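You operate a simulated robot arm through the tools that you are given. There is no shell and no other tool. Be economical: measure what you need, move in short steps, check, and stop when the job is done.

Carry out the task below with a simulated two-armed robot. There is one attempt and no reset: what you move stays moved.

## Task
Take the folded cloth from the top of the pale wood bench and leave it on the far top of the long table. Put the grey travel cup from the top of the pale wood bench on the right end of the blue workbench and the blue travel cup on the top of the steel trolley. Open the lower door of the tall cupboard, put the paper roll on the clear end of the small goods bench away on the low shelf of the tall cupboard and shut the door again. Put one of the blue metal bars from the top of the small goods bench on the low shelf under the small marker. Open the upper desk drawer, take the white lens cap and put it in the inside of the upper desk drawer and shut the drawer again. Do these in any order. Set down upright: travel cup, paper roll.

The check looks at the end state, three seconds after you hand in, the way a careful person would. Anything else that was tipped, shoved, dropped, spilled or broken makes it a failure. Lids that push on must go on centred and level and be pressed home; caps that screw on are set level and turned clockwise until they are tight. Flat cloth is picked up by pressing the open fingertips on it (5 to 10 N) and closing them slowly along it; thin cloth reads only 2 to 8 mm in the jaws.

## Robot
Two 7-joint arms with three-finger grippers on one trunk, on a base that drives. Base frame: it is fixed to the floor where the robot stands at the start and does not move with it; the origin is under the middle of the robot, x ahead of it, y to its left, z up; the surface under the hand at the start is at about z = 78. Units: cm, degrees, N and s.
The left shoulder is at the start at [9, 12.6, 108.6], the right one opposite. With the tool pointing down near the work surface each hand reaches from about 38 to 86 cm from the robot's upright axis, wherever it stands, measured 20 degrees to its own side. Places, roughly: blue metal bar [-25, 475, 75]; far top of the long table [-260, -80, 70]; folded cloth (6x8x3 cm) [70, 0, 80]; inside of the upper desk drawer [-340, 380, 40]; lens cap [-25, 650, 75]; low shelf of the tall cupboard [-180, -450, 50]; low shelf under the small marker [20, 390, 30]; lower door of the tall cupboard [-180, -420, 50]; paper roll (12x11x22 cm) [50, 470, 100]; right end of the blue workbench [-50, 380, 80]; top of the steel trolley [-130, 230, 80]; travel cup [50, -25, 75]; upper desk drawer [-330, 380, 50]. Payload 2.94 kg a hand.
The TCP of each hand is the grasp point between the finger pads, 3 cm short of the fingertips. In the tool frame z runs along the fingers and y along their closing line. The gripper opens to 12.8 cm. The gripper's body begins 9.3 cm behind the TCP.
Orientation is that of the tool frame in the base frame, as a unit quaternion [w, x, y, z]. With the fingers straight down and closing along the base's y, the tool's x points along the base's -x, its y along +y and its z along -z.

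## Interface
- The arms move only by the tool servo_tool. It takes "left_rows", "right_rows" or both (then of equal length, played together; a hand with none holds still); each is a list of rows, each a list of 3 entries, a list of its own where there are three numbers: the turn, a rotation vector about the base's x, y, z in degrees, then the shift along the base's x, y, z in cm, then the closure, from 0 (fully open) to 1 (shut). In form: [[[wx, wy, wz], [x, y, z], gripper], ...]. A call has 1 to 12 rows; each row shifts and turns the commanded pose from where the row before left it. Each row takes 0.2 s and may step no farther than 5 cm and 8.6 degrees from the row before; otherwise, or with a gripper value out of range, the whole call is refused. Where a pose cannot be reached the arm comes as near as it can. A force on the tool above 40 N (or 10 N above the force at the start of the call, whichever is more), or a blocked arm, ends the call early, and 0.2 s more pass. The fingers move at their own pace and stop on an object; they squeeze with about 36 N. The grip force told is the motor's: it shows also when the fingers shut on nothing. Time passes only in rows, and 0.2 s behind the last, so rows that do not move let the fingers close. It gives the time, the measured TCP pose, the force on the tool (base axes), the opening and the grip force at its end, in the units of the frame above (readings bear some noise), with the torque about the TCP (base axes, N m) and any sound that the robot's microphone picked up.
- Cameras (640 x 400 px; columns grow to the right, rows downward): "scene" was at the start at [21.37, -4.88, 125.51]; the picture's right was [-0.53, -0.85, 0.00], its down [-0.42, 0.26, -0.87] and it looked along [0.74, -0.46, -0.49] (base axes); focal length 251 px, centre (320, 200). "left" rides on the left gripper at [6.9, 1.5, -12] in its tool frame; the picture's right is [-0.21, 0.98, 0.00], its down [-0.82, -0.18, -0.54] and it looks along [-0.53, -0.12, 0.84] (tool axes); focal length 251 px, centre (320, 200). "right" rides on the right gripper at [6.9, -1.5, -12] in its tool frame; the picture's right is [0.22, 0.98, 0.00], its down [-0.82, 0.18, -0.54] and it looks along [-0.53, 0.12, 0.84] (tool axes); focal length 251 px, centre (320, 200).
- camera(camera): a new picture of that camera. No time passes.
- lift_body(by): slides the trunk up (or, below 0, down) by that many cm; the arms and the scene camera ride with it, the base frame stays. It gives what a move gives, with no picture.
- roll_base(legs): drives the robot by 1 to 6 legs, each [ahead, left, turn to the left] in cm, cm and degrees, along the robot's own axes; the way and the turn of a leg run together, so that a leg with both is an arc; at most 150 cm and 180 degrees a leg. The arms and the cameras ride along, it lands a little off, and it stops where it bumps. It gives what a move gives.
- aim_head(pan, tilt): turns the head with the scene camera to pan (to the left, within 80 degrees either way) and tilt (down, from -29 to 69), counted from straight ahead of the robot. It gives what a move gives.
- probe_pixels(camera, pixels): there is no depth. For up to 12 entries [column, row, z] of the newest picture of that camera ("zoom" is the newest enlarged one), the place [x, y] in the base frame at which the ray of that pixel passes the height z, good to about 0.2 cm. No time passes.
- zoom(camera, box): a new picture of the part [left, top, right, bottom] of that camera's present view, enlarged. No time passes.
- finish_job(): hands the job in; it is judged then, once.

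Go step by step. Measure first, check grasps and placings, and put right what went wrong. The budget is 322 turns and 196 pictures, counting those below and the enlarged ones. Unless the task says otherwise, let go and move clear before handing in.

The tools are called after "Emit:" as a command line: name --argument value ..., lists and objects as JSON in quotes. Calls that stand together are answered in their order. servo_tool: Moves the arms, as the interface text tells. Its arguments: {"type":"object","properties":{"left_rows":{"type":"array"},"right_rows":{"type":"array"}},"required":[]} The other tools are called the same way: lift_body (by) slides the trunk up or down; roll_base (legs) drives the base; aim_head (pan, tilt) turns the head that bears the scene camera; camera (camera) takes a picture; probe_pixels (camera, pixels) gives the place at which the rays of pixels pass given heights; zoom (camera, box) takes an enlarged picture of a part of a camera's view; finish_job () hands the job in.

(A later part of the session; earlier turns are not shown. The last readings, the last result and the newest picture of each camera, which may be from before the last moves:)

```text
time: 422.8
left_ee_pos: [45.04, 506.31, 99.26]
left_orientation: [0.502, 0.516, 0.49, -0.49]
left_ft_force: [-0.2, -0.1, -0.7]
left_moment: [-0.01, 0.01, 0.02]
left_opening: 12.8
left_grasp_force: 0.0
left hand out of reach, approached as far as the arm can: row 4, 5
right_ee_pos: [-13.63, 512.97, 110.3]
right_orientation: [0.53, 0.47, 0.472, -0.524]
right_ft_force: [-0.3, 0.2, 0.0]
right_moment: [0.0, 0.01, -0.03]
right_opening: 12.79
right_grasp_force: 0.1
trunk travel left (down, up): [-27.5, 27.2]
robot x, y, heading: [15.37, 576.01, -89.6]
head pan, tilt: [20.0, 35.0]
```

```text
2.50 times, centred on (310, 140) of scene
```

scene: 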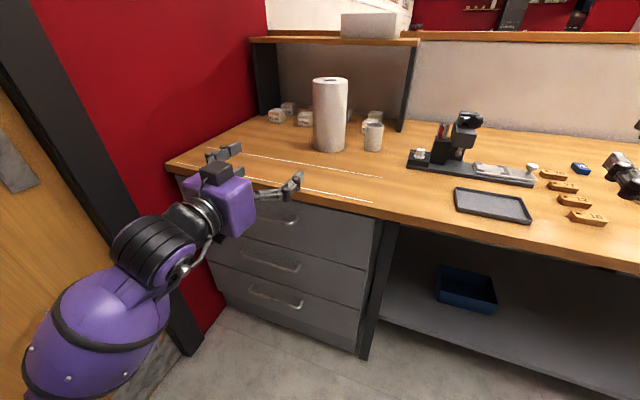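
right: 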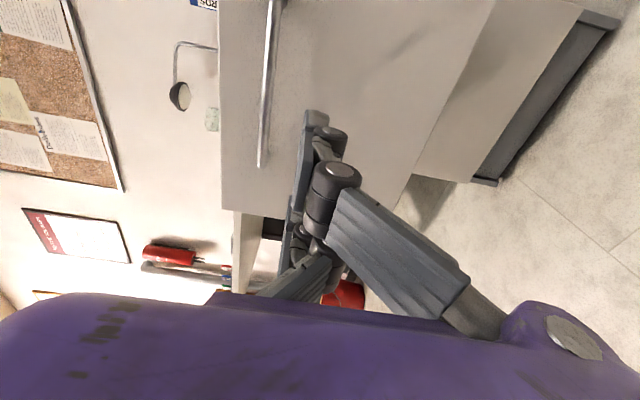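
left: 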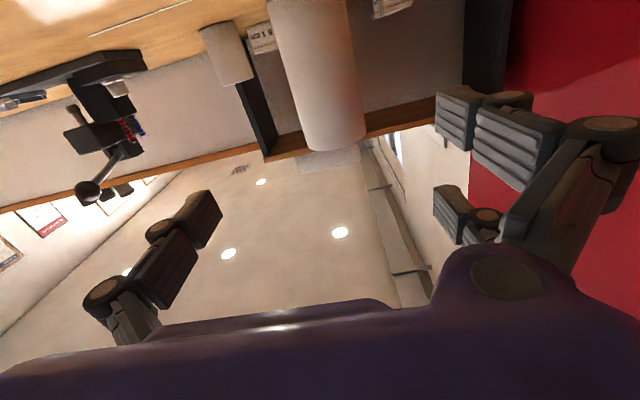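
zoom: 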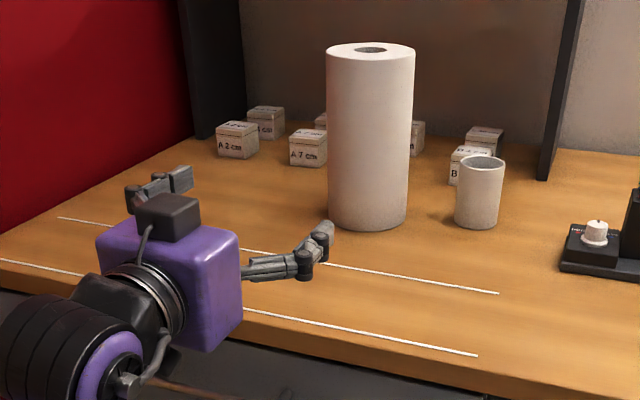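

The roll's silhouette at row 39 is centred near col 314, i.e. about 0.8 cm toward -x. Adjusting and rolling the base 20 cm ahead.

Emit:
servo_tool --left_rows '[[[0, 0, 0], [-0.7, 0, 0], 0]]'

Emit:
roll_base --legs '[[20, 0, 0]]'

Emit:
camera --camera "left"

Emit:
zoom --camera "scene" --box '[200, 60, 420, 220]'

```text
time: 423.2
left_ee_pos: [45.02, 506.25, 99.18]
left_orientation: [0.504, 0.515, 0.492, -0.489]
left_ft_force: [-0.2, 0.5, -0.4]
left_moment: [0.05, -0.01, 0.03]
left_opening: 12.79
left_grasp_force: 0.0
left hand out of reach, approached as far as the arm can: row 1
right_ee_pos: [-13.71, 512.92, 110.25]
right_orientation: [0.529, 0.471, 0.472, -0.525]
right_ft_force: [0.3, 0.4, 0.4]
right_moment: [-0.01, 0.0, 0.01]
right_opening: 12.81
right_grasp_force: 0.1
trunk travel left (down, up): [-27.5, 27.2]
robot x, y, heading: [15.63, 575.93, -89.3]
head pan, tilt: [20.0, 35.0]
```

```text
time: 424.8
left_ee_pos: [44.87, 486.1, 99.12]
left_orientation: [0.501, 0.517, 0.49, -0.492]
left_ft_force: [0.2, -0.4, 0.5]
left_moment: [0.02, 0.04, 0.01]
left_opening: 12.78
left_grasp_force: 0.0
right_ee_pos: [-13.92, 493.06, 110.39]
right_orientation: [0.528, 0.472, 0.472, -0.525]
right_ft_force: [-0.3, 0.4, 0.5]
right_moment: [0.0, -0.02, 0.03]
right_opening: 12.8
right_grasp_force: 0.1
trunk travel left (down, up): [-27.5, 27.2]
robot x, y, heading: [15.33, 555.98, -89.9]
head pan, tilt: [20.0, 35.0]
```

```text
62 pictures are left
```

left: 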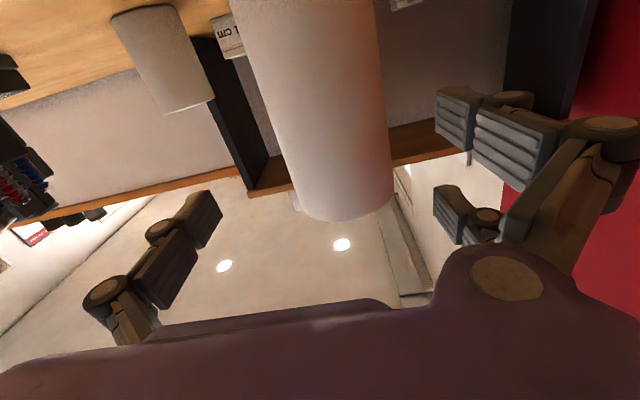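

```text
2.50 times, centred on (310, 140) of scene
```

zoom: 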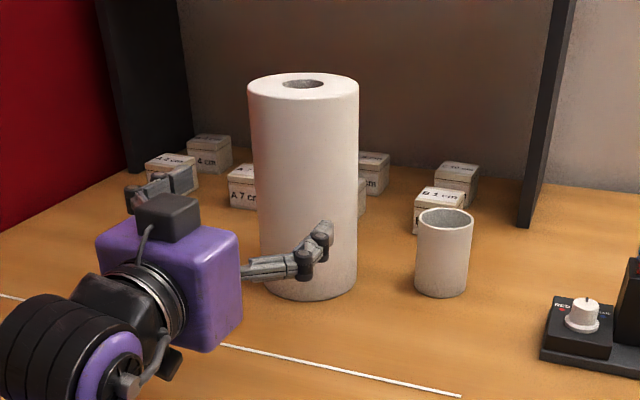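

Now the silhouette centre is at col ~311, i.e. 0.8 cm toward -x. Shifting and rechecking.

Emit:
servo_tool --left_rows '[[[0, 0, 0], [-0.4, 2, 0], 0], [[0, 0, 0], [-0.4, 0, 0], 0]]'

Emit:
camera --camera "left"

```text
time: 425.4
left_ee_pos: [44.05, 488.19, 99.18]
left_orientation: [0.499, 0.519, 0.489, -0.492]
left_ft_force: [-0.2, -0.4, -0.6]
left_moment: [-0.01, -0.02, 0.01]
left_opening: 12.78
left_grasp_force: 0.0
right_ee_pos: [-14.01, 493.19, 110.22]
right_orientation: [0.528, 0.472, 0.471, -0.526]
right_ft_force: [-0.6, -0.3, -0.5]
right_moment: [-0.04, 0.0, 0.03]
right_opening: 12.79
right_grasp_force: 0.0
trunk travel left (down, up): [-27.5, 27.2]
robot x, y, heading: [15.61, 555.83, -89.8]
head pan, tilt: [20.0, 35.0]
```

```text
60 pictures are left
```

left: 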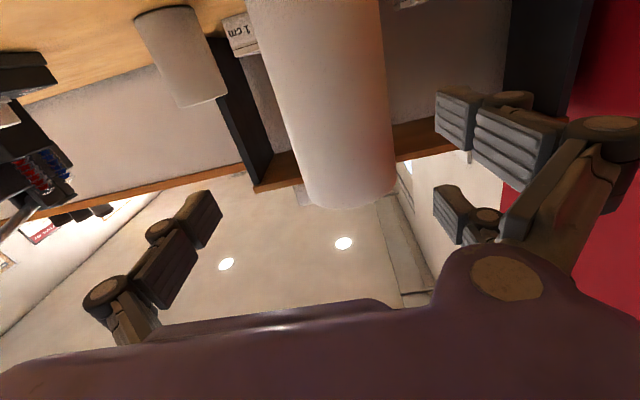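

Centred now (col 320). Rolling ahead 8 cm so the fingers begin to straddle the roll, then checking.

Emit:
roll_base --legs '[[8, 0, 0]]'

Emit:
camera --camera "left"

```text
time: 426.5
left_ee_pos: [44.15, 480.24, 99.02]
left_orientation: [0.501, 0.518, 0.49, -0.491]
left_ft_force: [-0.7, -0.5, -0.1]
left_moment: [-0.02, 0.0, -0.02]
left_opening: 12.79
left_grasp_force: 0.0
right_ee_pos: [-13.91, 484.96, 110.36]
right_orientation: [0.529, 0.471, 0.472, -0.525]
right_ft_force: [-0.9, -0.3, -0.4]
right_moment: [-0.03, -0.02, 0.03]
right_opening: 12.79
right_grasp_force: 0.2
trunk travel left (down, up): [-27.5, 27.2]
robot x, y, heading: [15.38, 547.76, -89.9]
head pan, tilt: [20.0, 35.0]
```

```text
59 pictures are left
```

left: 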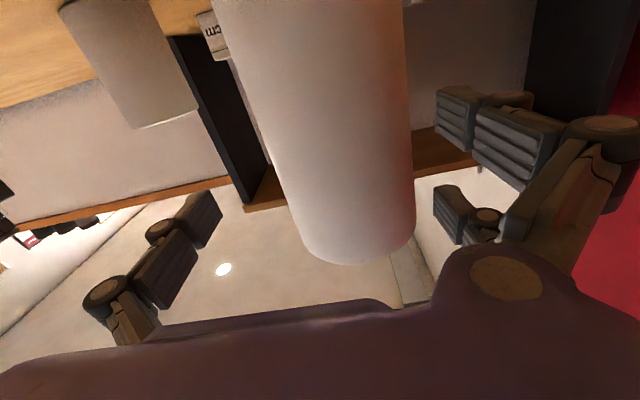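

Still nearly centred (316). Small shift of -0.25 and rolling ahead 7 cm.

Emit:
servo_tool --left_rows '[[[0, 0, 0], [-0.25, 0, 0], 0]]'

Emit:
roll_base --legs '[[7.5, 0, 0]]'

Emit:
camera --camera "left"

Emit:
camera --camera "scene"

```text
time: 426.9
left_ee_pos: [44.04, 480.28, 99.27]
left_orientation: [0.499, 0.519, 0.489, -0.492]
left_ft_force: [-0.8, -0.2, 0.2]
left_moment: [-0.02, 0.02, 0.0]
left_opening: 12.82
left_grasp_force: 0.1
right_ee_pos: [-13.87, 485.01, 110.35]
right_orientation: [0.529, 0.471, 0.471, -0.526]
right_ft_force: [0.9, -0.5, 0.6]
right_moment: [0.03, 0.01, 0.01]
right_opening: 12.81
right_grasp_force: 0.0
trunk travel left (down, up): [-27.5, 27.2]
robot x, y, heading: [15.38, 547.51, -89.9]
head pan, tilt: [20.0, 35.0]
```

```text
time: 427.9
left_ee_pos: [44.11, 477.46, 100.89]
left_orientation: [0.512, 0.512, 0.48, -0.495]
left_ft_force: [0.1, 0.0, 0.0]
left_moment: [0.0, -0.02, 0.02]
left_opening: 12.82
left_grasp_force: 0.1
right_ee_pos: [-13.48, 480.44, 110.95]
right_orientation: [0.537, 0.466, 0.471, -0.523]
right_ft_force: [0.6, 0.1, 0.3]
right_moment: [0.0, 0.06, 0.03]
right_opening: 12.77
right_grasp_force: 0.2
trunk travel left (down, up): [-27.5, 27.2]
robot x, y, heading: [15.56, 542.41, -88.9]
head pan, tilt: [20.0, 35.0]
stopped in leg 1: the robot was blocked; the commanded pose is now the measured one
```

```text
58 pictures are left
```

left: 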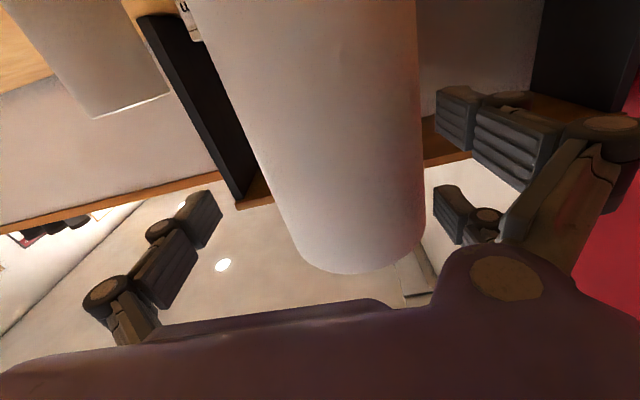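

```text
57 pictures are left
```

scene: 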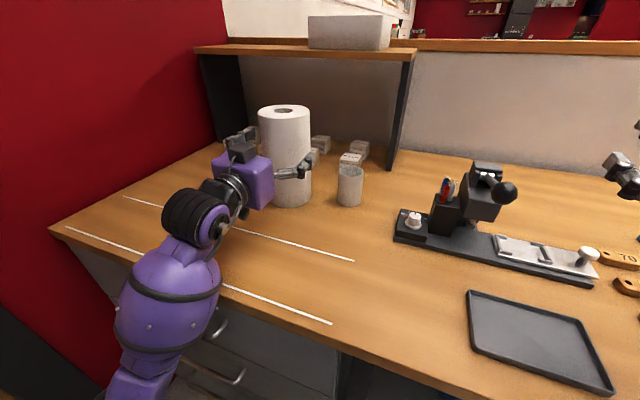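

The base was blocked — the left forearm probably touched the bench edge. I'll back off 5 cm, raise the trunk 14 cm and lower the hand relative to it so the forearm slopes downward.

Emit:
roll_base --legs '[[-7, 0, 0]]'

Emit:
lift_body --by 16

Emit:
servo_tool --left_rows '[[[0, 0, 0], [0, 0, -4], 0], [[0, 0, 0], [0, 0, -4], 0], [[0, 0, 0], [0, 0, -4], 0], [[0, 0, 0], [0, 0, -4], 0]]'

Emit:
camera --camera "scene"

```text
time: 429.0
left_ee_pos: [44.44, 482.88, 99.59]
left_orientation: [0.505, 0.515, 0.487, -0.492]
left_ft_force: [0.8, 0.8, 0.6]
left_moment: [0.05, 0.03, 0.02]
left_opening: 12.82
left_grasp_force: 0.1
right_ee_pos: [-13.37, 486.17, 110.57]
right_orientation: [0.532, 0.469, 0.473, -0.523]
right_ft_force: [-0.1, 1.0, 0.3]
right_moment: [0.02, 0.02, -0.02]
right_opening: 12.78
right_grasp_force: 0.0
trunk travel left (down, up): [-27.5, 27.2]
robot x, y, heading: [15.61, 549.18, -89.2]
head pan, tilt: [20.0, 35.0]
```

```text
time: 430.8
left_ee_pos: [44.49, 483.09, 117.8]
left_orientation: [0.514, 0.508, 0.477, -0.501]
left_ft_force: [0.3, -1.0, -0.1]
left_moment: [-0.01, 0.02, 0.01]
left_opening: 12.8
left_grasp_force: 0.0
right_ee_pos: [-13.39, 486.02, 126.41]
right_orientation: [0.531, 0.469, 0.475, -0.522]
right_ft_force: [0.0, 0.0, -0.5]
right_moment: [0.0, -0.01, 0.01]
right_opening: 12.81
right_grasp_force: 0.0
trunk travel left (down, up): [-43.5, 11.2]
robot x, y, heading: [15.17, 549.09, -89.1]
head pan, tilt: [20.0, 35.0]
```

```text
time: 431.8
left_ee_pos: [47.79, 483.65, 102.45]
left_orientation: [0.51, 0.509, 0.476, -0.504]
left_ft_force: [0.6, 0.7, 0.2]
left_moment: [0.0, 0.01, -0.01]
left_opening: 12.77
left_grasp_force: 0.2
left hand out of reach, approached as far as the arm can: row 2, 3, 4
right_ee_pos: [-13.19, 486.04, 126.29]
right_orientation: [0.532, 0.468, 0.474, -0.522]
right_ft_force: [0.6, 0.0, 0.1]
right_moment: [-0.04, 0.01, -0.04]
right_opening: 12.78
right_grasp_force: 0.1
trunk travel left (down, up): [-43.5, 11.2]
robot x, y, heading: [15.57, 548.95, -89.3]
head pan, tilt: [20.0, 35.0]
```

```text
56 pictures are left
```

scene: 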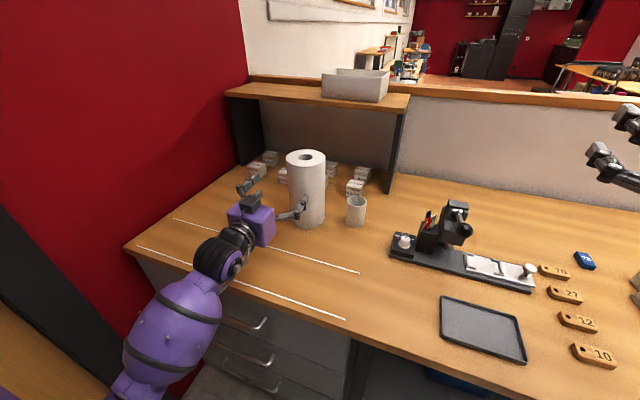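

The horizontal pose is joint-limited here. I'll use a 45° pitch instead: back off, pitch the left hand up by 45°, and approach again.

Emit:
roll_base --legs '[[-8, 0, 0]]'

Emit:
servo_tool --left_rows '[[[8.4, 0, 0], [-1, 0, 0], 0], [[8.4, 0, 0], [-1, 0, 0], 0], [[8.4, 0, 0], [-1, 0, 0], 0], [[8.4, 0, 0], [-0.5, 0, 0], 0], [[8.4, 0, 0], [0, 0, 0], 0]]'

Emit:
camera --camera "left"

```text
time: 432.9
left_ee_pos: [47.43, 491.63, 102.59]
left_orientation: [0.509, 0.51, 0.475, -0.505]
left_ft_force: [-0.4, -0.5, 0.7]
left_moment: [0.02, 0.04, 0.0]
left_opening: 12.78
left_grasp_force: 0.1
right_ee_pos: [-13.39, 494.21, 126.43]
right_orientation: [0.533, 0.467, 0.474, -0.522]
right_ft_force: [0.2, 1.0, 0.8]
right_moment: [0.06, -0.04, -0.03]
right_opening: 12.79
right_grasp_force: 0.1
trunk travel left (down, up): [-43.5, 11.2]
robot x, y, heading: [15.26, 557.23, -89.2]
head pan, tilt: [20.0, 35.0]
```

```text
time: 434.1
left_ee_pos: [44.0, 491.62, 102.56]
left_orientation: [0.293, 0.658, 0.626, -0.299]
left_ft_force: [-0.3, 0.0, 0.2]
left_moment: [-0.02, 0.03, 0.01]
left_opening: 12.8
left_grasp_force: 0.0
right_ee_pos: [-13.53, 494.07, 126.41]
right_orientation: [0.531, 0.469, 0.474, -0.523]
right_ft_force: [0.0, -0.2, -0.2]
right_moment: [-0.04, -0.02, 0.01]
right_opening: 12.8
right_grasp_force: 0.0
trunk travel left (down, up): [-43.5, 11.2]
robot x, y, heading: [15.29, 557.06, -89.6]
head pan, tilt: [20.0, 35.0]
```

```text
55 pictures are left
```

left: 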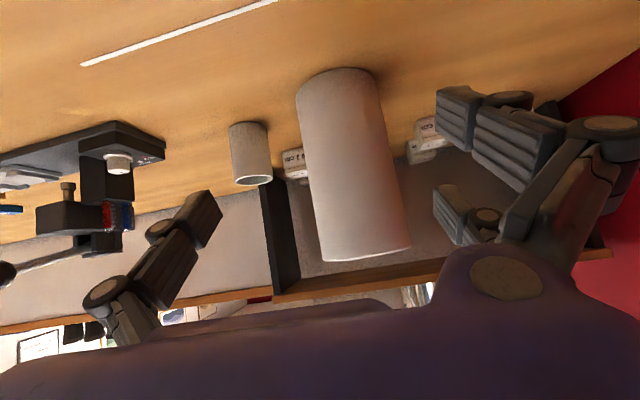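

Emit:
probe_pixels --camera "left" --pixels '[[296, 98, 86], [377, 80, 86], [335, 69, 86], [322, 258, 108], [410, 247, 108], [306, 178, 97], [398, 165, 97]]'

Emit:
probe_pixels --camera "scene" --pixels '[[306, 158, 108], [287, 159, 108], [326, 159, 108], [308, 228, 86], [291, 222, 86], [325, 222, 86]]'

```text
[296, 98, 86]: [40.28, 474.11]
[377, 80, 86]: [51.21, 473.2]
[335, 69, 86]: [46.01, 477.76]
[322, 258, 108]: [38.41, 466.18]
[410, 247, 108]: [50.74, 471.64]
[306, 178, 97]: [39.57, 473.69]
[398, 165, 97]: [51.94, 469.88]
```

```text
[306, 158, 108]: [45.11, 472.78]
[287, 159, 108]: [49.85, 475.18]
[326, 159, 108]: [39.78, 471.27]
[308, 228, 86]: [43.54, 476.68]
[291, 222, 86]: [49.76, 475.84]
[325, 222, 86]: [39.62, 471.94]
```

Roll centre x≈45.3, y≈471.5. Aligning x and height, advancing 6 cm.

Emit:
servo_tool --left_rows '[[[0, 0, 0], [1.2, 0, -2.5], 0], [[0, 0, 0], [0, -3, 0], 0], [[0, 0, 0], [0, -3, 0], 0], [[0, 0, 0], [0, 0, 0], 0]]'

Emit:
camera --camera "left"

Emit:
zoom --camera "scene" --box '[190, 110, 430, 290]'

```text
time: 435.1
left_ee_pos: [45.06, 485.55, 100.3]
left_orientation: [0.294, 0.658, 0.625, -0.301]
left_ft_force: [-1.0, 0.7, 0.4]
left_moment: [0.02, -0.04, 0.0]
left_opening: 12.78
left_grasp_force: 0.0
right_ee_pos: [-13.4, 494.17, 126.42]
right_orientation: [0.532, 0.468, 0.474, -0.523]
right_ft_force: [-0.8, 0.9, 0.6]
right_moment: [0.02, -0.02, -0.01]
right_opening: 12.79
right_grasp_force: 0.1
trunk travel left (down, up): [-43.5, 11.2]
robot x, y, heading: [15.46, 557.02, -89.4]
head pan, tilt: [20.0, 35.0]
```

```text
54 pictures are left
```

left: 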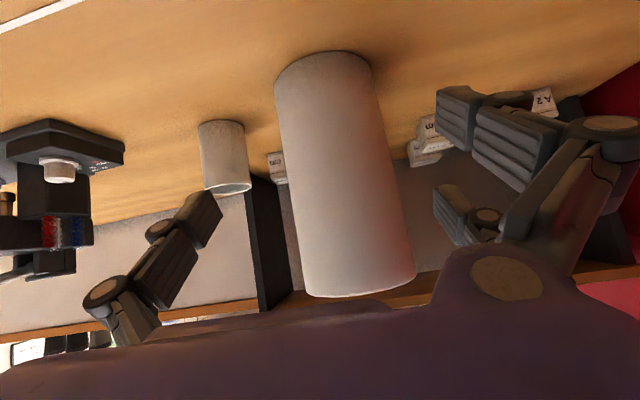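

```text
2.22 times, centred on (310, 200) of scene
```

zoom: 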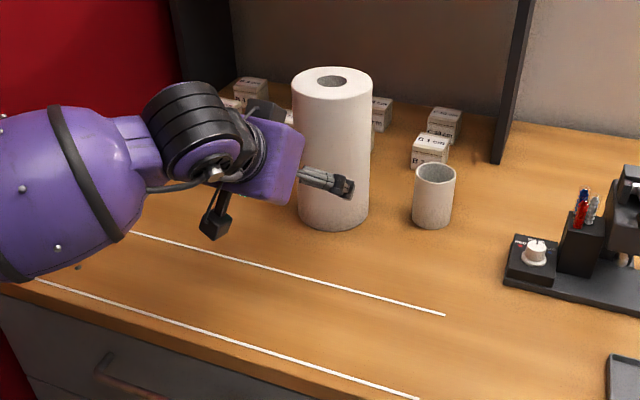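

Emit:
probe_pixels --camera "left" --pixels '[[292, 205, 99], [397, 190, 99], [283, 150, 94], [384, 135, 94], [275, 92, 87], [371, 76, 87]]'

```text
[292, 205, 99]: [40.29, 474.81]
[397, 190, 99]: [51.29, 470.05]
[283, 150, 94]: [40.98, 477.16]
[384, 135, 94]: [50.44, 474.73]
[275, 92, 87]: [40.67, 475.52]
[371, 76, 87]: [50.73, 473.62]
```

Roll centre x ≈45.7. Shifting +0.5 and advancing 13 cm in small steps.

Emit:
servo_tool --left_rows '[[[0, 0, 0], [0.5, -1, 0], 0], [[0, 0, 0], [0, -2.5, 0], 0], [[0, 0, 0], [0, -2.5, 0], 0], [[0, 0, 0], [0, -2.5, 0], 0], [[0, 0, 0], [0, -2.5, 0], 0], [[0, 0, 0], [0, -2, 0], 0], [[0, 0, 0], [0, 0, 0], 0]]'

Emit:
camera --camera "left"

Emit:
zoom --camera "scene" --box '[190, 110, 430, 290]'

```text
time: 436.7
left_ee_pos: [45.74, 472.62, 100.24]
left_orientation: [0.294, 0.658, 0.625, -0.301]
left_ft_force: [0.2, -0.2, 0.0]
left_moment: [0.0, -0.03, -0.01]
left_opening: 12.79
left_grasp_force: 0.1
right_ee_pos: [-13.31, 494.16, 126.4]
right_orientation: [0.531, 0.469, 0.475, -0.522]
right_ft_force: [0.4, -0.4, 0.2]
right_moment: [-0.03, -0.01, -0.04]
right_opening: 12.78
right_grasp_force: 0.0
trunk travel left (down, up): [-43.5, 11.2]
robot x, y, heading: [15.1, 556.78, -89.3]
head pan, tilt: [20.0, 35.0]
```

```text
52 pictures are left
```

left: 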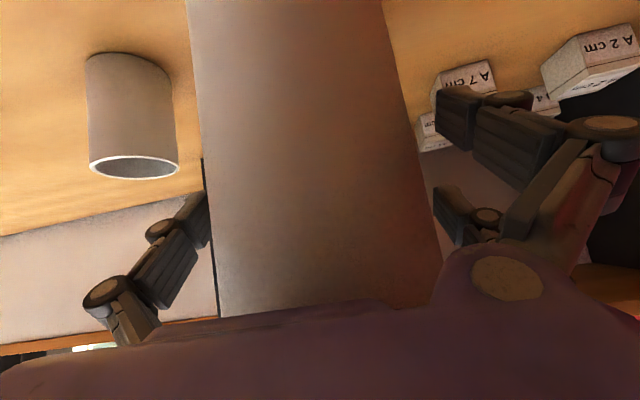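

```text
2.22 times, centred on (310, 200) of scene
```

zoom: 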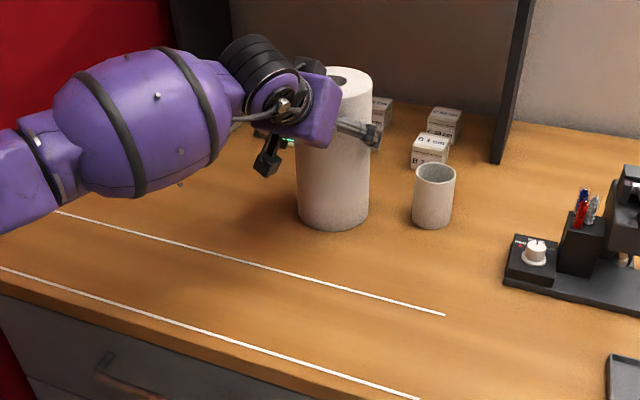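

The fingers straddle the roll with no contact force. Nudging 0.8 cm further and closing.

Emit:
servo_tool --left_rows '[[[0, 0, 0], [0, -0.8, 0], 0], [[0, 0, 0], [0, 0, 0], 0.1], [[0, 0, 0], [0, 0, 0], 0.2], [[0, 0, 0], [0, 0, 0], 0.5], [[0, 0, 0], [0, 0, 0], 1], [[0, 0, 0], [0, 0, 0], 1]]'

Emit:
servo_tool --left_rows '[[[0, 0, 0], [0, 0, 1], 1], [[0, 0, 0], [0, 0, 2], 1], [[0, 0, 0], [0, 0, 3], 1], [[0, 0, 0], [0, 0, 3], 1]]'

Emit:
camera --camera "scene"

```text
time: 438.1
left_ee_pos: [45.56, 471.82, 100.31]
left_orientation: [0.294, 0.658, 0.624, -0.302]
left_ft_force: [-4.5, 1.5, 9.2]
left_moment: [-0.2, 1.1, -0.18]
left_opening: 10.93
left_grasp_force: 36.1
right_ee_pos: [-13.45, 494.22, 126.37]
right_orientation: [0.532, 0.469, 0.474, -0.523]
right_ft_force: [-0.6, 0.1, 0.0]
right_moment: [0.01, -0.03, 0.02]
right_opening: 12.79
right_grasp_force: 0.2
trunk travel left (down, up): [-43.5, 11.2]
robot x, y, heading: [15.43, 556.8, -89.2]
head pan, tilt: [20.0, 35.0]
```

```text
time: 439.1
left_ee_pos: [45.64, 471.85, 109.06]
left_orientation: [0.293, 0.658, 0.625, -0.3]
left_ft_force: [-0.3, -0.2, -2.9]
left_moment: [0.0, -0.04, 0.03]
left_opening: 10.91
left_grasp_force: 36.0
right_ee_pos: [-13.39, 494.15, 126.39]
right_orientation: [0.531, 0.469, 0.474, -0.523]
right_ft_force: [-0.1, -0.5, -0.7]
right_moment: [0.0, 0.03, 0.0]
right_opening: 12.79
right_grasp_force: 0.0
trunk travel left (down, up): [-43.5, 11.2]
robot x, y, heading: [15.29, 556.77, -89.1]
head pan, tilt: [20.0, 35.0]
```

```text
50 pictures are left
```

scene: 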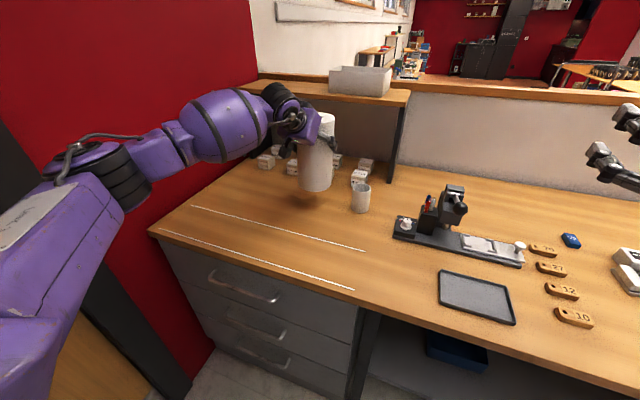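

The roll is held upright. Retracting it, raising the trunk, then driving out of the aisle.

Emit:
servo_tool --left_rows '[[[0, 0, 0], [0, 0, 3], 1], [[0, 0, 0], [-1, 4, 0], 1], [[0, 0, 0], [-1, 4, 0], 1], [[0, 0, 0], [-1, 4, 0], 1], [[0, 0, 0], [-1, 4, 0], 1]]'

Emit:
roll_base --legs '[[-20, 0, 0], [0, 0, -91]]'

```text
time: 440.3
left_ee_pos: [41.82, 487.86, 112.15]
left_orientation: [0.293, 0.658, 0.625, -0.3]
left_ft_force: [0.2, -0.3, -1.7]
left_moment: [0.01, -0.01, -0.03]
left_opening: 10.87
left_grasp_force: 36.0
right_ee_pos: [-13.44, 494.2, 126.31]
right_orientation: [0.532, 0.469, 0.474, -0.523]
right_ft_force: [0.4, 1.0, 0.1]
right_moment: [0.0, 0.03, 0.0]
right_opening: 12.79
right_grasp_force: 0.0
trunk travel left (down, up): [-43.5, 11.2]
robot x, y, heading: [15.45, 557.0, -89.0]
head pan, tilt: [20.0, 35.0]
```

```text
time: 445.7
left_ee_pos: [-55.08, 552.04, 112.13]
left_orientation: [-0.01, 0.906, -0.035, -0.421]
left_ft_force: [0.1, 0.7, -2.1]
left_moment: [0.01, -0.01, 0.0]
left_opening: 10.86
left_grasp_force: 36.8
right_ee_pos: [-47.25, 607.1, 126.28]
right_orientation: [0.004, -0.667, 0.006, 0.745]
right_ft_force: [-0.2, 0.1, 0.1]
right_moment: [0.04, 0.01, 0.0]
right_opening: 12.77
right_grasp_force: 0.0
trunk travel left (down, up): [-43.5, 11.2]
robot x, y, heading: [14.76, 576.91, 179.3]
head pan, tilt: [20.0, 35.0]
```

Emit:
roll_base --legs '[[130, 0, 0], [132, 0, 0], [0, 0, 90.7], [135, 0, 0], [133, 0, 0]]'

```text
time: 474.9
left_ee_pos: [-243.83, 245.42, 112.14]
left_orientation: [0.281, 0.683, 0.598, -0.311]
left_ft_force: [-0.1, 0.7, -1.8]
left_moment: [0.02, 0.0, 0.03]
left_opening: 10.83
left_grasp_force: 35.9
right_ee_pos: [-298.38, 256.18, 126.31]
right_orientation: [-0.51, -0.487, -0.455, 0.543]
right_ft_force: [0.4, -0.2, 0.0]
right_moment: [0.04, 0.03, 0.05]
right_opening: 12.79
right_grasp_force: 0.1
trunk travel left (down, up): [-43.5, 11.2]
robot x, y, heading: [-264.41, 316.65, -93.8]
head pan, tilt: [20.0, 35.0]
```

Emit:
aim_head --pan 30 --tilt 20

Emit:
camera --camera "scene"

```text
time: 475.7
left_ee_pos: [-243.9, 245.61, 112.07]
left_orientation: [0.281, 0.683, 0.598, -0.311]
left_ft_force: [0.5, 0.1, -1.9]
left_moment: [-0.02, 0.02, -0.03]
left_opening: 10.83
left_grasp_force: 36.3
right_ee_pos: [-298.48, 256.17, 126.34]
right_orientation: [-0.509, -0.488, -0.455, 0.544]
right_ft_force: [0.6, 0.1, 0.0]
right_moment: [0.01, 0.01, 0.01]
right_opening: 12.83
right_grasp_force: 0.1
trunk travel left (down, up): [-43.5, 11.2]
robot x, y, heading: [-264.75, 316.77, -93.9]
head pan, tilt: [30.0, 20.0]
```

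```text
49 pictures are left
```

scene: 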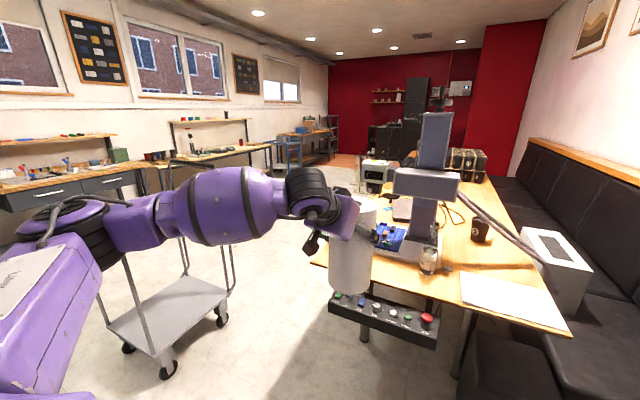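

Emit:
probe_pixels --camera "scene" --pixels '[[362, 340, 0], [458, 375, 0], [570, 333, 74], [325, 255, 74], [150, 375, 3], [405, 178, 74], [330, 170, 0]]'

```text
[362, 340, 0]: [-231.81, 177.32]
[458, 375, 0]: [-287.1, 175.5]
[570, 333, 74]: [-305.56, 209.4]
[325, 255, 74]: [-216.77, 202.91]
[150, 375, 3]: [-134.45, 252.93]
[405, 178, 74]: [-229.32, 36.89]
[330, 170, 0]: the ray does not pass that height
```

The gap by the table is too narrow, so I take the known lane at x≈-50 southwards.

Emit:
roll_base --legs '[[0, -6, 93.8], [108, 0, 0], [108, 0, 0], [0, 0, -90]]'

```text
time: 494.2
left_ee_pos: [-29.07, 239.05, 112.11]
left_orientation: [0.285, 0.675, 0.606, -0.308]
left_ft_force: [0.7, -0.3, -1.8]
left_moment: [0.02, 0.02, 0.01]
left_opening: 10.86
left_grasp_force: 35.7
right_ee_pos: [-83.94, 248.38, 126.44]
right_orientation: [-0.517, -0.481, -0.461, 0.537]
right_ft_force: [-0.4, 0.2, 0.6]
right_moment: [-0.02, 0.01, -0.02]
right_opening: 12.79
right_grasp_force: 0.2
trunk travel left (down, up): [-43.5, 11.2]
robot x, y, heading: [-51.68, 309.51, -92.4]
head pan, tilt: [30.0, 20.0]
```

Emit:
roll_base --legs '[[0, 15, 2.4], [140, 0, 0], [140, 0, 0], [140, 0, 0]]'

Emit:
aim_head --pan -10 --tilt 15

Emit:
camera --camera "scene"

```text
time: 515.9
left_ee_pos: [-18.92, -179.77, 112.01]
left_orientation: [0.286, 0.673, 0.609, -0.307]
left_ft_force: [-0.4, 0.0, -1.2]
left_moment: [0.04, 0.0, -0.03]
left_opening: 10.83
left_grasp_force: 35.9
right_ee_pos: [-73.86, -170.77, 126.38]
right_orientation: [-0.519, -0.48, -0.463, 0.535]
right_ft_force: [-0.2, 0.2, 0.1]
right_moment: [0.0, -0.01, -0.01]
right_opening: 12.8
right_grasp_force: 0.0
trunk travel left (down, up): [-43.5, 11.2]
robot x, y, heading: [-41.93, -109.54, -92.0]
head pan, tilt: [30.0, 20.0]
```

```text
time: 516.9
left_ee_pos: [-18.92, -179.8, 112.12]
left_orientation: [0.286, 0.674, 0.608, -0.307]
left_ft_force: [-0.1, -0.2, -1.2]
left_moment: [0.01, 0.01, -0.01]
left_opening: 10.83
left_grasp_force: 35.5
right_ee_pos: [-73.78, -170.83, 126.4]
right_orientation: [-0.518, -0.48, -0.462, 0.536]
right_ft_force: [-0.4, 0.5, 0.4]
right_moment: [0.02, -0.04, -0.01]
right_opening: 12.79
right_grasp_force: 0.2
trunk travel left (down, up): [-43.5, 11.2]
robot x, y, heading: [-42.14, -109.0, -91.6]
head pan, tilt: [-10.0, 15.0]
```

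```text
48 pictures are left
```

scene: 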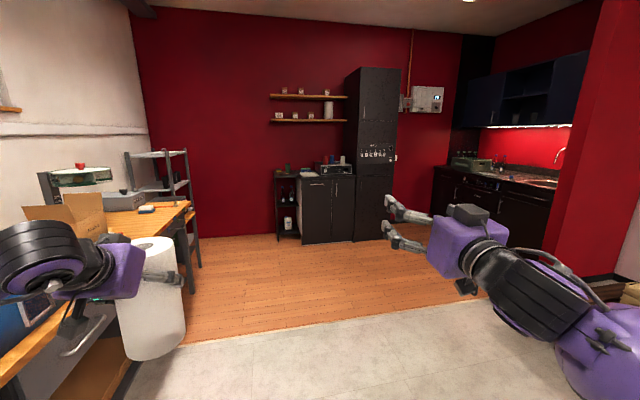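

The tall black cupboard is at (375,155). Zooming and measuring its base.

Emit:
zoom --camera "scene" --box '[260, 60, 460, 250]'

Emit:
probe_pixels --camera "scene" --pixels '[[354, 242, 0], [388, 238, 0], [303, 243, 0], [190, 265, 0], [480, 240, 0]]'

```text
2.11 times, centred on (360, 155) of scene
```

zoom: 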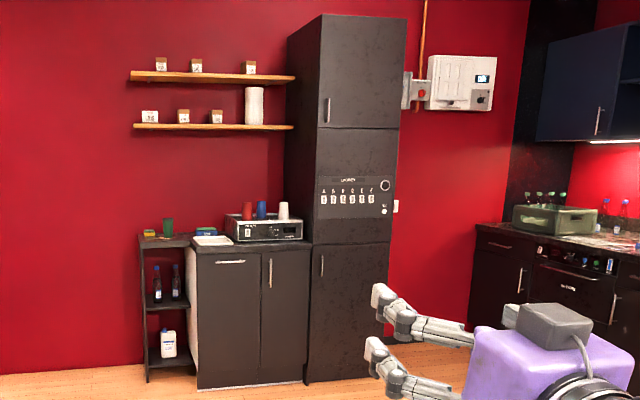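

```text
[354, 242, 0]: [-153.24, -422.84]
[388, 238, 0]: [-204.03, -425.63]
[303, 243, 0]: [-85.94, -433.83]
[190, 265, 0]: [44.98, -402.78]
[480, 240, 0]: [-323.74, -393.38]
```

Cupboard front is y≈-424, x -153…-207; the lower door's handle is on its left (+x) side, hinge on the right. Driving closer.

Emit:
roll_base --legs '[[0, -87, 1.6], [90, 0, 0], [90, 0, 0]]'

Emit:
lift_body --by -40

Emit:
aim_head --pan -5 --tilt 20

Emit:
camera --camera "scene"

```text
time: 533.9
left_ee_pos: [-114.34, -357.23, 112.09]
left_orientation: [0.285, 0.675, 0.607, -0.308]
left_ft_force: [-0.4, -0.5, -1.7]
left_moment: [0.01, -0.03, 0.04]
left_opening: 10.83
left_grasp_force: 36.8
right_ee_pos: [-169.12, -347.97, 126.36]
right_orientation: [-0.516, -0.482, -0.46, 0.538]
right_ft_force: [-0.1, 0.3, -0.5]
right_moment: [-0.03, -0.01, -0.04]
right_opening: 12.82
right_grasp_force: 0.1
trunk travel left (down, up): [-43.5, 11.2]
robot x, y, heading: [-136.86, -286.43, -92.4]
head pan, tilt: [-10.0, 15.0]
```

```text
time: 537.7
left_ee_pos: [-114.25, -357.23, 72.11]
left_orientation: [0.286, 0.676, 0.605, -0.309]
left_ft_force: [-0.8, 0.3, -1.7]
left_moment: [0.03, -0.01, 0.02]
left_opening: 10.81
left_grasp_force: 35.6
right_ee_pos: [-169.18, -352.96, 78.14]
right_orientation: [0.482, 0.519, 0.495, -0.503]
right_ft_force: [0.3, 1.3, -0.7]
right_moment: [-0.01, -0.03, -0.02]
right_opening: 12.8
right_grasp_force: 0.1
trunk travel left (down, up): [-3.5, 51.2]
robot x, y, heading: [-137.25, -286.6, -92.3]
head pan, tilt: [-10.0, 15.0]
```

```text
time: 538.3
left_ee_pos: [-114.22, -357.15, 72.07]
left_orientation: [0.284, 0.676, 0.606, -0.308]
left_ft_force: [-0.1, 0.5, -2.0]
left_moment: [0.0, 0.01, 0.0]
left_opening: 10.83
left_grasp_force: 36.0
right_ee_pos: [-169.33, -353.02, 78.3]
right_orientation: [0.483, 0.519, 0.495, -0.504]
right_ft_force: [-0.4, 0.3, -0.8]
right_moment: [0.01, -0.01, 0.01]
right_opening: 12.83
right_grasp_force: 0.1
trunk travel left (down, up): [-3.5, 51.2]
robot x, y, heading: [-136.94, -286.16, -92.4]
head pan, tilt: [-5.0, 20.0]
```

```text
46 pictures are left
```

scene: 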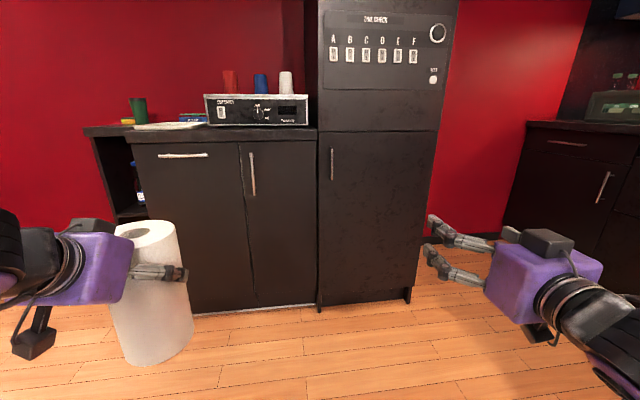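

Emit:
probe_pixels --camera "scene" --pixels '[[332, 164, 75], [332, 164, 72], [332, 164, 69], [332, 164, 66], [319, 310, 0], [409, 303, 0], [318, 131, 80], [438, 131, 80]]'

Emit:
camera --camera "right"

```text
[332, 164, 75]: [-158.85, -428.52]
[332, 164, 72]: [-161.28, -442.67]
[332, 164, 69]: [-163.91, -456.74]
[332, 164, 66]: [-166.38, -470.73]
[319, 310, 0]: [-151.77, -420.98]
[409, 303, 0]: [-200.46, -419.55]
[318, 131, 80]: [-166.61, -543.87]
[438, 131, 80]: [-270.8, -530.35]
```

```text
45 pictures are left
```

right: 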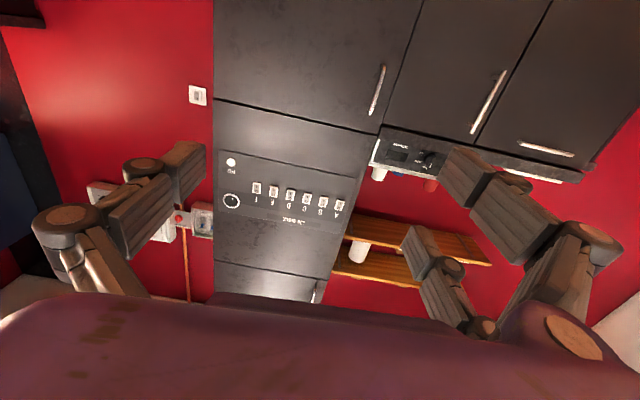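

Handle is at about (-157,-418,77), matching the right hand's height. Retracting the left hand 8 cm, aligning, and driving up with a stop before the handle.

Emit:
servo_tool --left_rows '[[[0, 0, 0], [0, 4, 0], 1], [[0, 0, 0], [0, 4, 0], 1]]' --right_rows '[[[0, 0, 0], [0, 0, -0.6], 0.3], [[0, 0, 0], [0, 0, -0.6], 0.3]]'

Emit:
roll_base --legs '[[0, 0, 2.4], [50, 9.5, 0]]'

Emit:
camera --camera "right"

```text
time: 538.9
left_ee_pos: [-114.31, -350.02, 71.95]
left_orientation: [0.283, 0.676, 0.606, -0.308]
left_ft_force: [0.2, -0.1, -2.5]
left_moment: [-0.03, 0.01, 0.02]
left_opening: 10.85
left_grasp_force: 35.6
left hand out of reach, approached as far as the arm can: row 2
right_ee_pos: [-169.38, -353.14, 76.96]
right_orientation: [0.482, 0.519, 0.496, -0.502]
right_ft_force: [0.1, 0.0, 0.0]
right_moment: [-0.04, 0.02, -0.01]
right_opening: 8.98
right_grasp_force: 0.1
trunk travel left (down, up): [-3.5, 51.2]
robot x, y, heading: [-136.76, -286.01, -92.5]
head pan, tilt: [-5.0, 20.0]
```

```text
time: 542.3
left_ee_pos: [-101.66, -399.33, 72.09]
left_orientation: [0.292, 0.662, 0.622, -0.301]
left_ft_force: [0.6, 0.6, -1.7]
left_moment: [-0.01, 0.02, 0.0]
left_opening: 10.82
left_grasp_force: 36.5
right_ee_pos: [-156.71, -404.84, 77.09]
right_orientation: [0.494, 0.508, 0.507, -0.491]
right_ft_force: [-0.9, 0.0, 0.0]
right_moment: [-0.01, 0.0, 0.01]
right_opening: 8.92
right_grasp_force: 0.1
trunk travel left (down, up): [-3.5, 51.2]
robot x, y, heading: [-127.09, -336.81, -89.9]
head pan, tilt: [-5.0, 20.0]
```

```text
44 pictures are left
```

right: 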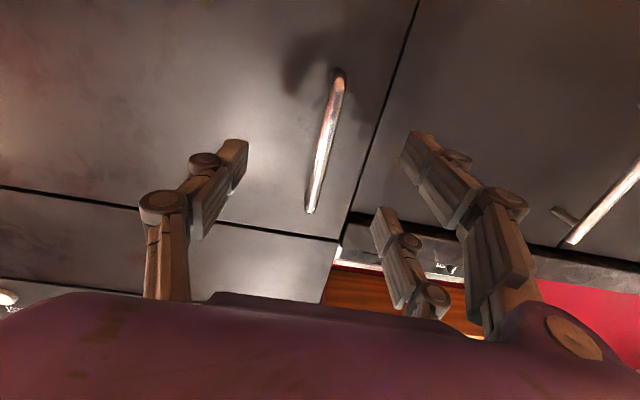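

The handle is centred between the fingers. Advancing 10 cm by base, then the last bit gently and closing.

Emit:
roll_base --legs '[[9, 0, 0]]'

Emit:
camera --camera "right"

```text
time: 543.4
left_ee_pos: [-101.74, -408.05, 72.14]
left_orientation: [0.291, 0.662, 0.621, -0.302]
left_ft_force: [-0.1, 0.1, -2.5]
left_moment: [0.04, -0.01, -0.01]
left_opening: 10.81
left_grasp_force: 35.4
right_ee_pos: [-156.74, -413.58, 76.95]
right_orientation: [0.494, 0.507, 0.507, -0.492]
right_ft_force: [-0.1, -0.1, -0.1]
right_moment: [0.0, -0.04, 0.01]
right_opening: 8.95
right_grasp_force: 0.1
trunk travel left (down, up): [-3.5, 51.2]
robot x, y, heading: [-127.54, -345.64, -89.8]
head pan, tilt: [-5.0, 20.0]
```

```text
43 pictures are left
```

right: 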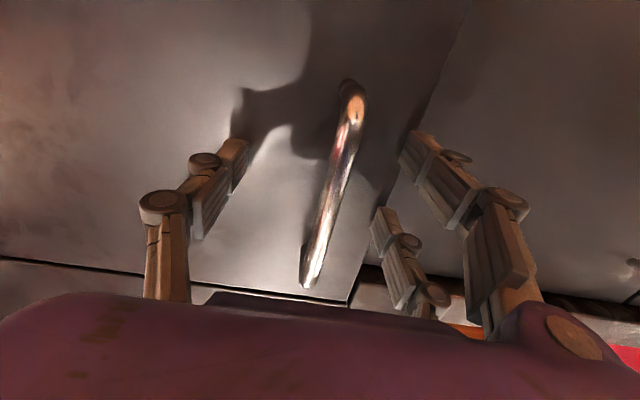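

Emit:
servo_tool --right_rows '[[[0, 0, 0], [0, -1, 0], 0.3], [[0, 0, 0], [0, -1, 0], 0.3], [[0, 0, 0], [0, 0, 0], 0.6], [[0, 0, 0], [0, 0, 0], 0.8], [[0, 0, 0], [0, 0, 0], 1], [[0, 0, 0], [0, 0, 0], 1]]'

```text
time: 544.0
left_ee_pos: [-101.99, -407.67, 72.36]
left_orientation: [0.292, 0.663, 0.619, -0.303]
left_ft_force: [1.1, -1.1, -2.5]
left_moment: [0.0, -0.04, 0.03]
left_opening: 10.82
left_grasp_force: 36.0
right_ee_pos: [-156.53, -414.01, 77.13]
right_orientation: [0.496, 0.504, 0.509, -0.49]
right_ft_force: [-0.9, 60.9, -9.8]
right_moment: [-1.12, 0.52, 0.07]
right_opening: 8.26
right_grasp_force: 33.4
trunk travel left (down, up): [-3.5, 51.2]
robot x, y, heading: [-127.58, -345.54, -90.1]
head pan, tilt: [-5.0, 20.0]
stopped in row 2 (right hand): the force on the tool passed its limit at 52 N (the readings are from after the stop); the commanded pose is now the measured one
```

The fingertips touched the door face (y≈-417). Easing back 1 cm and closing on the handle.

Emit:
servo_tool --right_rows '[[[0, 0, 0], [0, 0.7, 0], 0.3], [[0, 0, 0], [0, 0.3, 0], 0.3], [[0, 0, 0], [0, 0, 0], 0.6], [[0, 0, 0], [0, 0, 0], 0.8], [[0, 0, 0], [0, 0, 0], 1], [[0, 0, 0], [0, 0, 0], 1]]'

Emit:
camera --camera "right"

```text
time: 545.4
left_ee_pos: [-101.55, -407.94, 72.09]
left_orientation: [0.29, 0.662, 0.621, -0.302]
left_ft_force: [0.2, -0.5, -2.0]
left_moment: [0.0, -0.01, -0.01]
left_opening: 10.84
left_grasp_force: 36.1
right_ee_pos: [-156.0, -413.73, 76.99]
right_orientation: [0.496, 0.505, 0.509, -0.489]
right_ft_force: [27.6, 3.0, 0.7]
right_moment: [-0.42, -0.45, -0.28]
right_opening: 1.03
right_grasp_force: 35.2
trunk travel left (down, up): [-3.5, 51.2]
robot x, y, heading: [-127.45, -345.71, -89.5]
head pan, tilt: [-5.0, 20.0]
```

```text
42 pictures are left
```

right: 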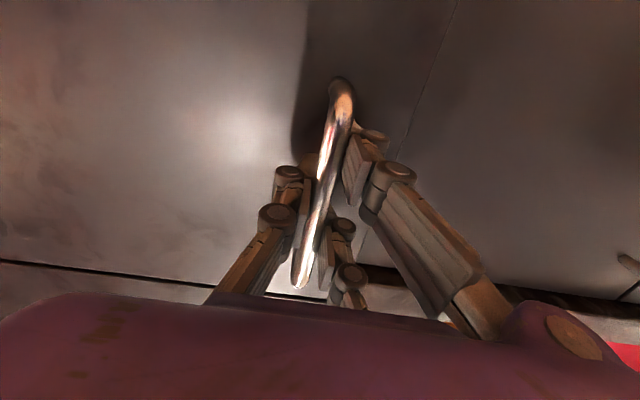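

The handle is gripped. I'll swing the whole robot around the hinge (≈(-204,-417)) in small arc legs; first two legs of 5° to check.

Emit:
servo_tool --right_rows '[[[0, 0, 0], [0.4, 0, 0], 1], [[0, 0, 0], [0, 0, 0], 1]]'

Emit:
roll_base --legs '[[-6.68, -6.22, 5], [-6.68, -6.22, 5]]'

Emit:
camera --camera "scene"

```text
time: 546.0
left_ee_pos: [-101.68, -408.0, 71.95]
left_orientation: [0.292, 0.662, 0.621, -0.302]
left_ft_force: [0.2, 0.1, -2.6]
left_moment: [-0.06, 0.04, 0.0]
left_opening: 10.82
left_grasp_force: 36.1
right_ee_pos: [-156.21, -413.83, 76.97]
right_orientation: [0.494, 0.506, 0.509, -0.491]
right_ft_force: [16.1, 1.7, 6.0]
right_moment: [-0.17, -0.38, -0.17]
right_opening: 1.05
right_grasp_force: 33.1
trunk travel left (down, up): [-3.5, 51.2]
robot x, y, heading: [-127.12, -346.05, -89.7]
head pan, tilt: [-5.0, 20.0]
```

```text
time: 548.0
left_ee_pos: [-104.86, -390.28, 72.22]
left_orientation: [0.317, 0.606, 0.676, -0.275]
left_ft_force: [-1.0, 0.7, -1.5]
left_moment: [0.02, 0.0, 0.0]
left_opening: 10.81
left_grasp_force: 36.2
right_ee_pos: [-157.58, -405.54, 77.05]
right_orientation: [0.535, 0.461, 0.55, -0.446]
right_ft_force: [-18.9, -5.3, 12.4]
right_moment: [0.01, 0.34, 0.28]
right_opening: 1.01
right_grasp_force: 32.0
trunk travel left (down, up): [-3.5, 51.2]
robot x, y, heading: [-140.56, -333.28, -79.8]
head pan, tilt: [-5.0, 20.0]
```

```text
41 pictures are left
```

scene: 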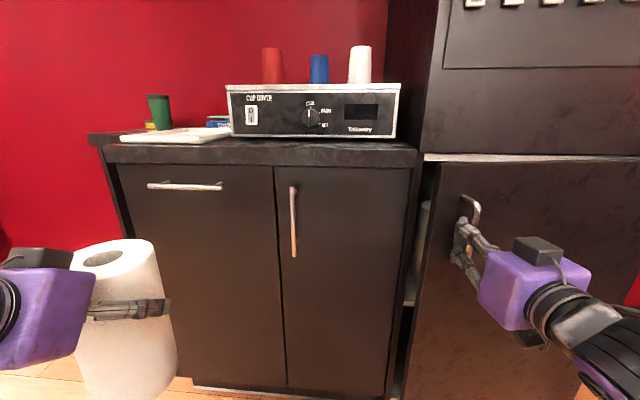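

The door is opening along the arc (radius 47.8). Continuing with five more legs.

Emit:
roll_base --legs '[[-6.68, -6.22, 5], [-6.68, -6.22, 5], [-6.68, -6.22, 5], [-6.68, -6.22, 5], [-6.68, -6.22, 5]]'

Emit:
aim_head --pan -20 --tilt 30

Emit:
camera --camera "scene"

```text
time: 552.1
left_ee_pos: [-120.51, -357.88, 71.98]
left_orientation: [0.36, 0.478, 0.772, -0.215]
left_ft_force: [0.8, 0.1, -2.1]
left_moment: [-0.01, 0.01, 0.01]
left_opening: 10.83
left_grasp_force: 36.2
right_ee_pos: [-164.89, -390.64, 76.88]
right_orientation: [0.602, 0.361, 0.62, -0.35]
right_ft_force: [-1.4, -0.9, -2.0]
right_moment: [-0.17, -0.05, 0.06]
right_opening: 1.0
right_grasp_force: 31.2
trunk travel left (down, up): [-3.5, 51.2]
robot x, y, heading: [-174.17, -316.89, -59.5]
head pan, tilt: [-5.0, 20.0]
stopped in leg 5: the force on the tool passed its limit at 43 N (the readings are from after the stop); the commanded pose is now the measured one
```

```text
time: 552.8
left_ee_pos: [-120.5, -357.98, 72.14]
left_orientation: [0.359, 0.477, 0.773, -0.215]
left_ft_force: [1.2, 0.5, -1.2]
left_moment: [0.0, -0.01, 0.02]
left_opening: 10.84
left_grasp_force: 35.8
right_ee_pos: [-164.91, -390.66, 76.93]
right_orientation: [0.603, 0.36, 0.62, -0.349]
right_ft_force: [-2.9, -2.4, -3.6]
right_moment: [0.04, 0.36, 0.12]
right_opening: 1.03
right_grasp_force: 30.8
trunk travel left (down, up): [-3.5, 51.2]
robot x, y, heading: [-173.67, -317.1, -59.5]
head pan, tilt: [-20.0, 30.0]
```

```text
40 pictures are left
```

scene: 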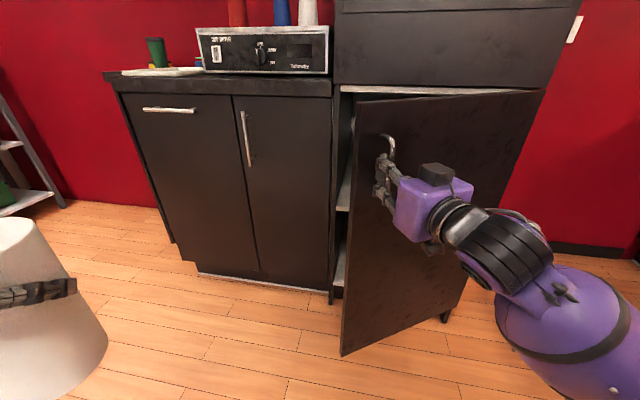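

Open ~33° so far. Continuing the arc to widen it.

Emit:
roll_base --legs '[[-6.7, -6.17, 5], [-6.7, -6.17, 5], [-6.7, -6.17, 5], [-6.7, -6.17, 5], [-6.7, -6.17, 5]]'

Emit:
roll_base --legs '[[-6.7, -6.17, 5], [-6.7, -6.17, 5], [-6.7, -6.17, 5], [-6.7, -6.17, 5], [-6.7, -6.17, 5]]'

Emit:
camera --camera "scene"

```text
time: 555.2
left_ee_pos: [-132.21, -344.16, 72.0]
left_orientation: [0.377, 0.408, 0.811, -0.183]
left_ft_force: [-0.3, -0.2, -1.3]
left_moment: [0.01, 0.02, 0.0]
left_opening: 10.81
left_grasp_force: 36.4
right_ee_pos: [-170.61, -384.72, 76.81]
right_orientation: [0.629, 0.308, 0.649, -0.297]
right_ft_force: [-1.0, -2.4, -2.3]
right_moment: [-0.15, -0.06, 0.11]
right_opening: 0.98
right_grasp_force: 30.4
trunk travel left (down, up): [-3.5, 51.2]
robot x, y, heading: [-192.02, -313.39, -49.5]
head pan, tilt: [-20.0, 30.0]
stopped in leg 3: the force on the tool passed its limit at 44 N (the readings are from after the stop); the commanded pose is now the measured one
```

```text
time: 557.5
left_ee_pos: [-146.42, -332.72, 72.02]
left_orientation: [0.39, 0.335, 0.845, -0.148]
left_ft_force: [-0.5, -0.6, -2.1]
left_moment: [-0.01, 0.05, 0.0]
left_opening: 10.82
left_grasp_force: 35.8
right_ee_pos: [-177.52, -379.54, 76.92]
right_orientation: [0.651, 0.255, 0.671, -0.246]
right_ft_force: [-1.6, -1.7, -2.4]
right_moment: [-0.18, -0.01, 0.09]
right_opening: 1.01
right_grasp_force: 30.0
trunk travel left (down, up): [-3.5, 51.2]
robot x, y, heading: [-210.84, -312.83, -39.6]
head pan, tilt: [-20.0, 30.0]
stopped in leg 3: the force on the tool passed its limit at 44 N (the readings are from after the stop); the commanded pose is now the measured one
```

```text
39 pictures are left
```

scene: 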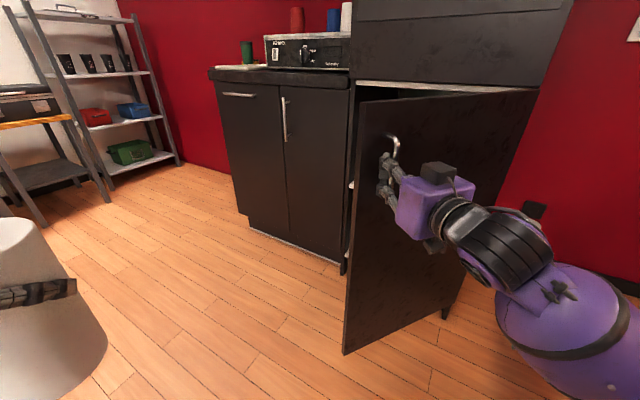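

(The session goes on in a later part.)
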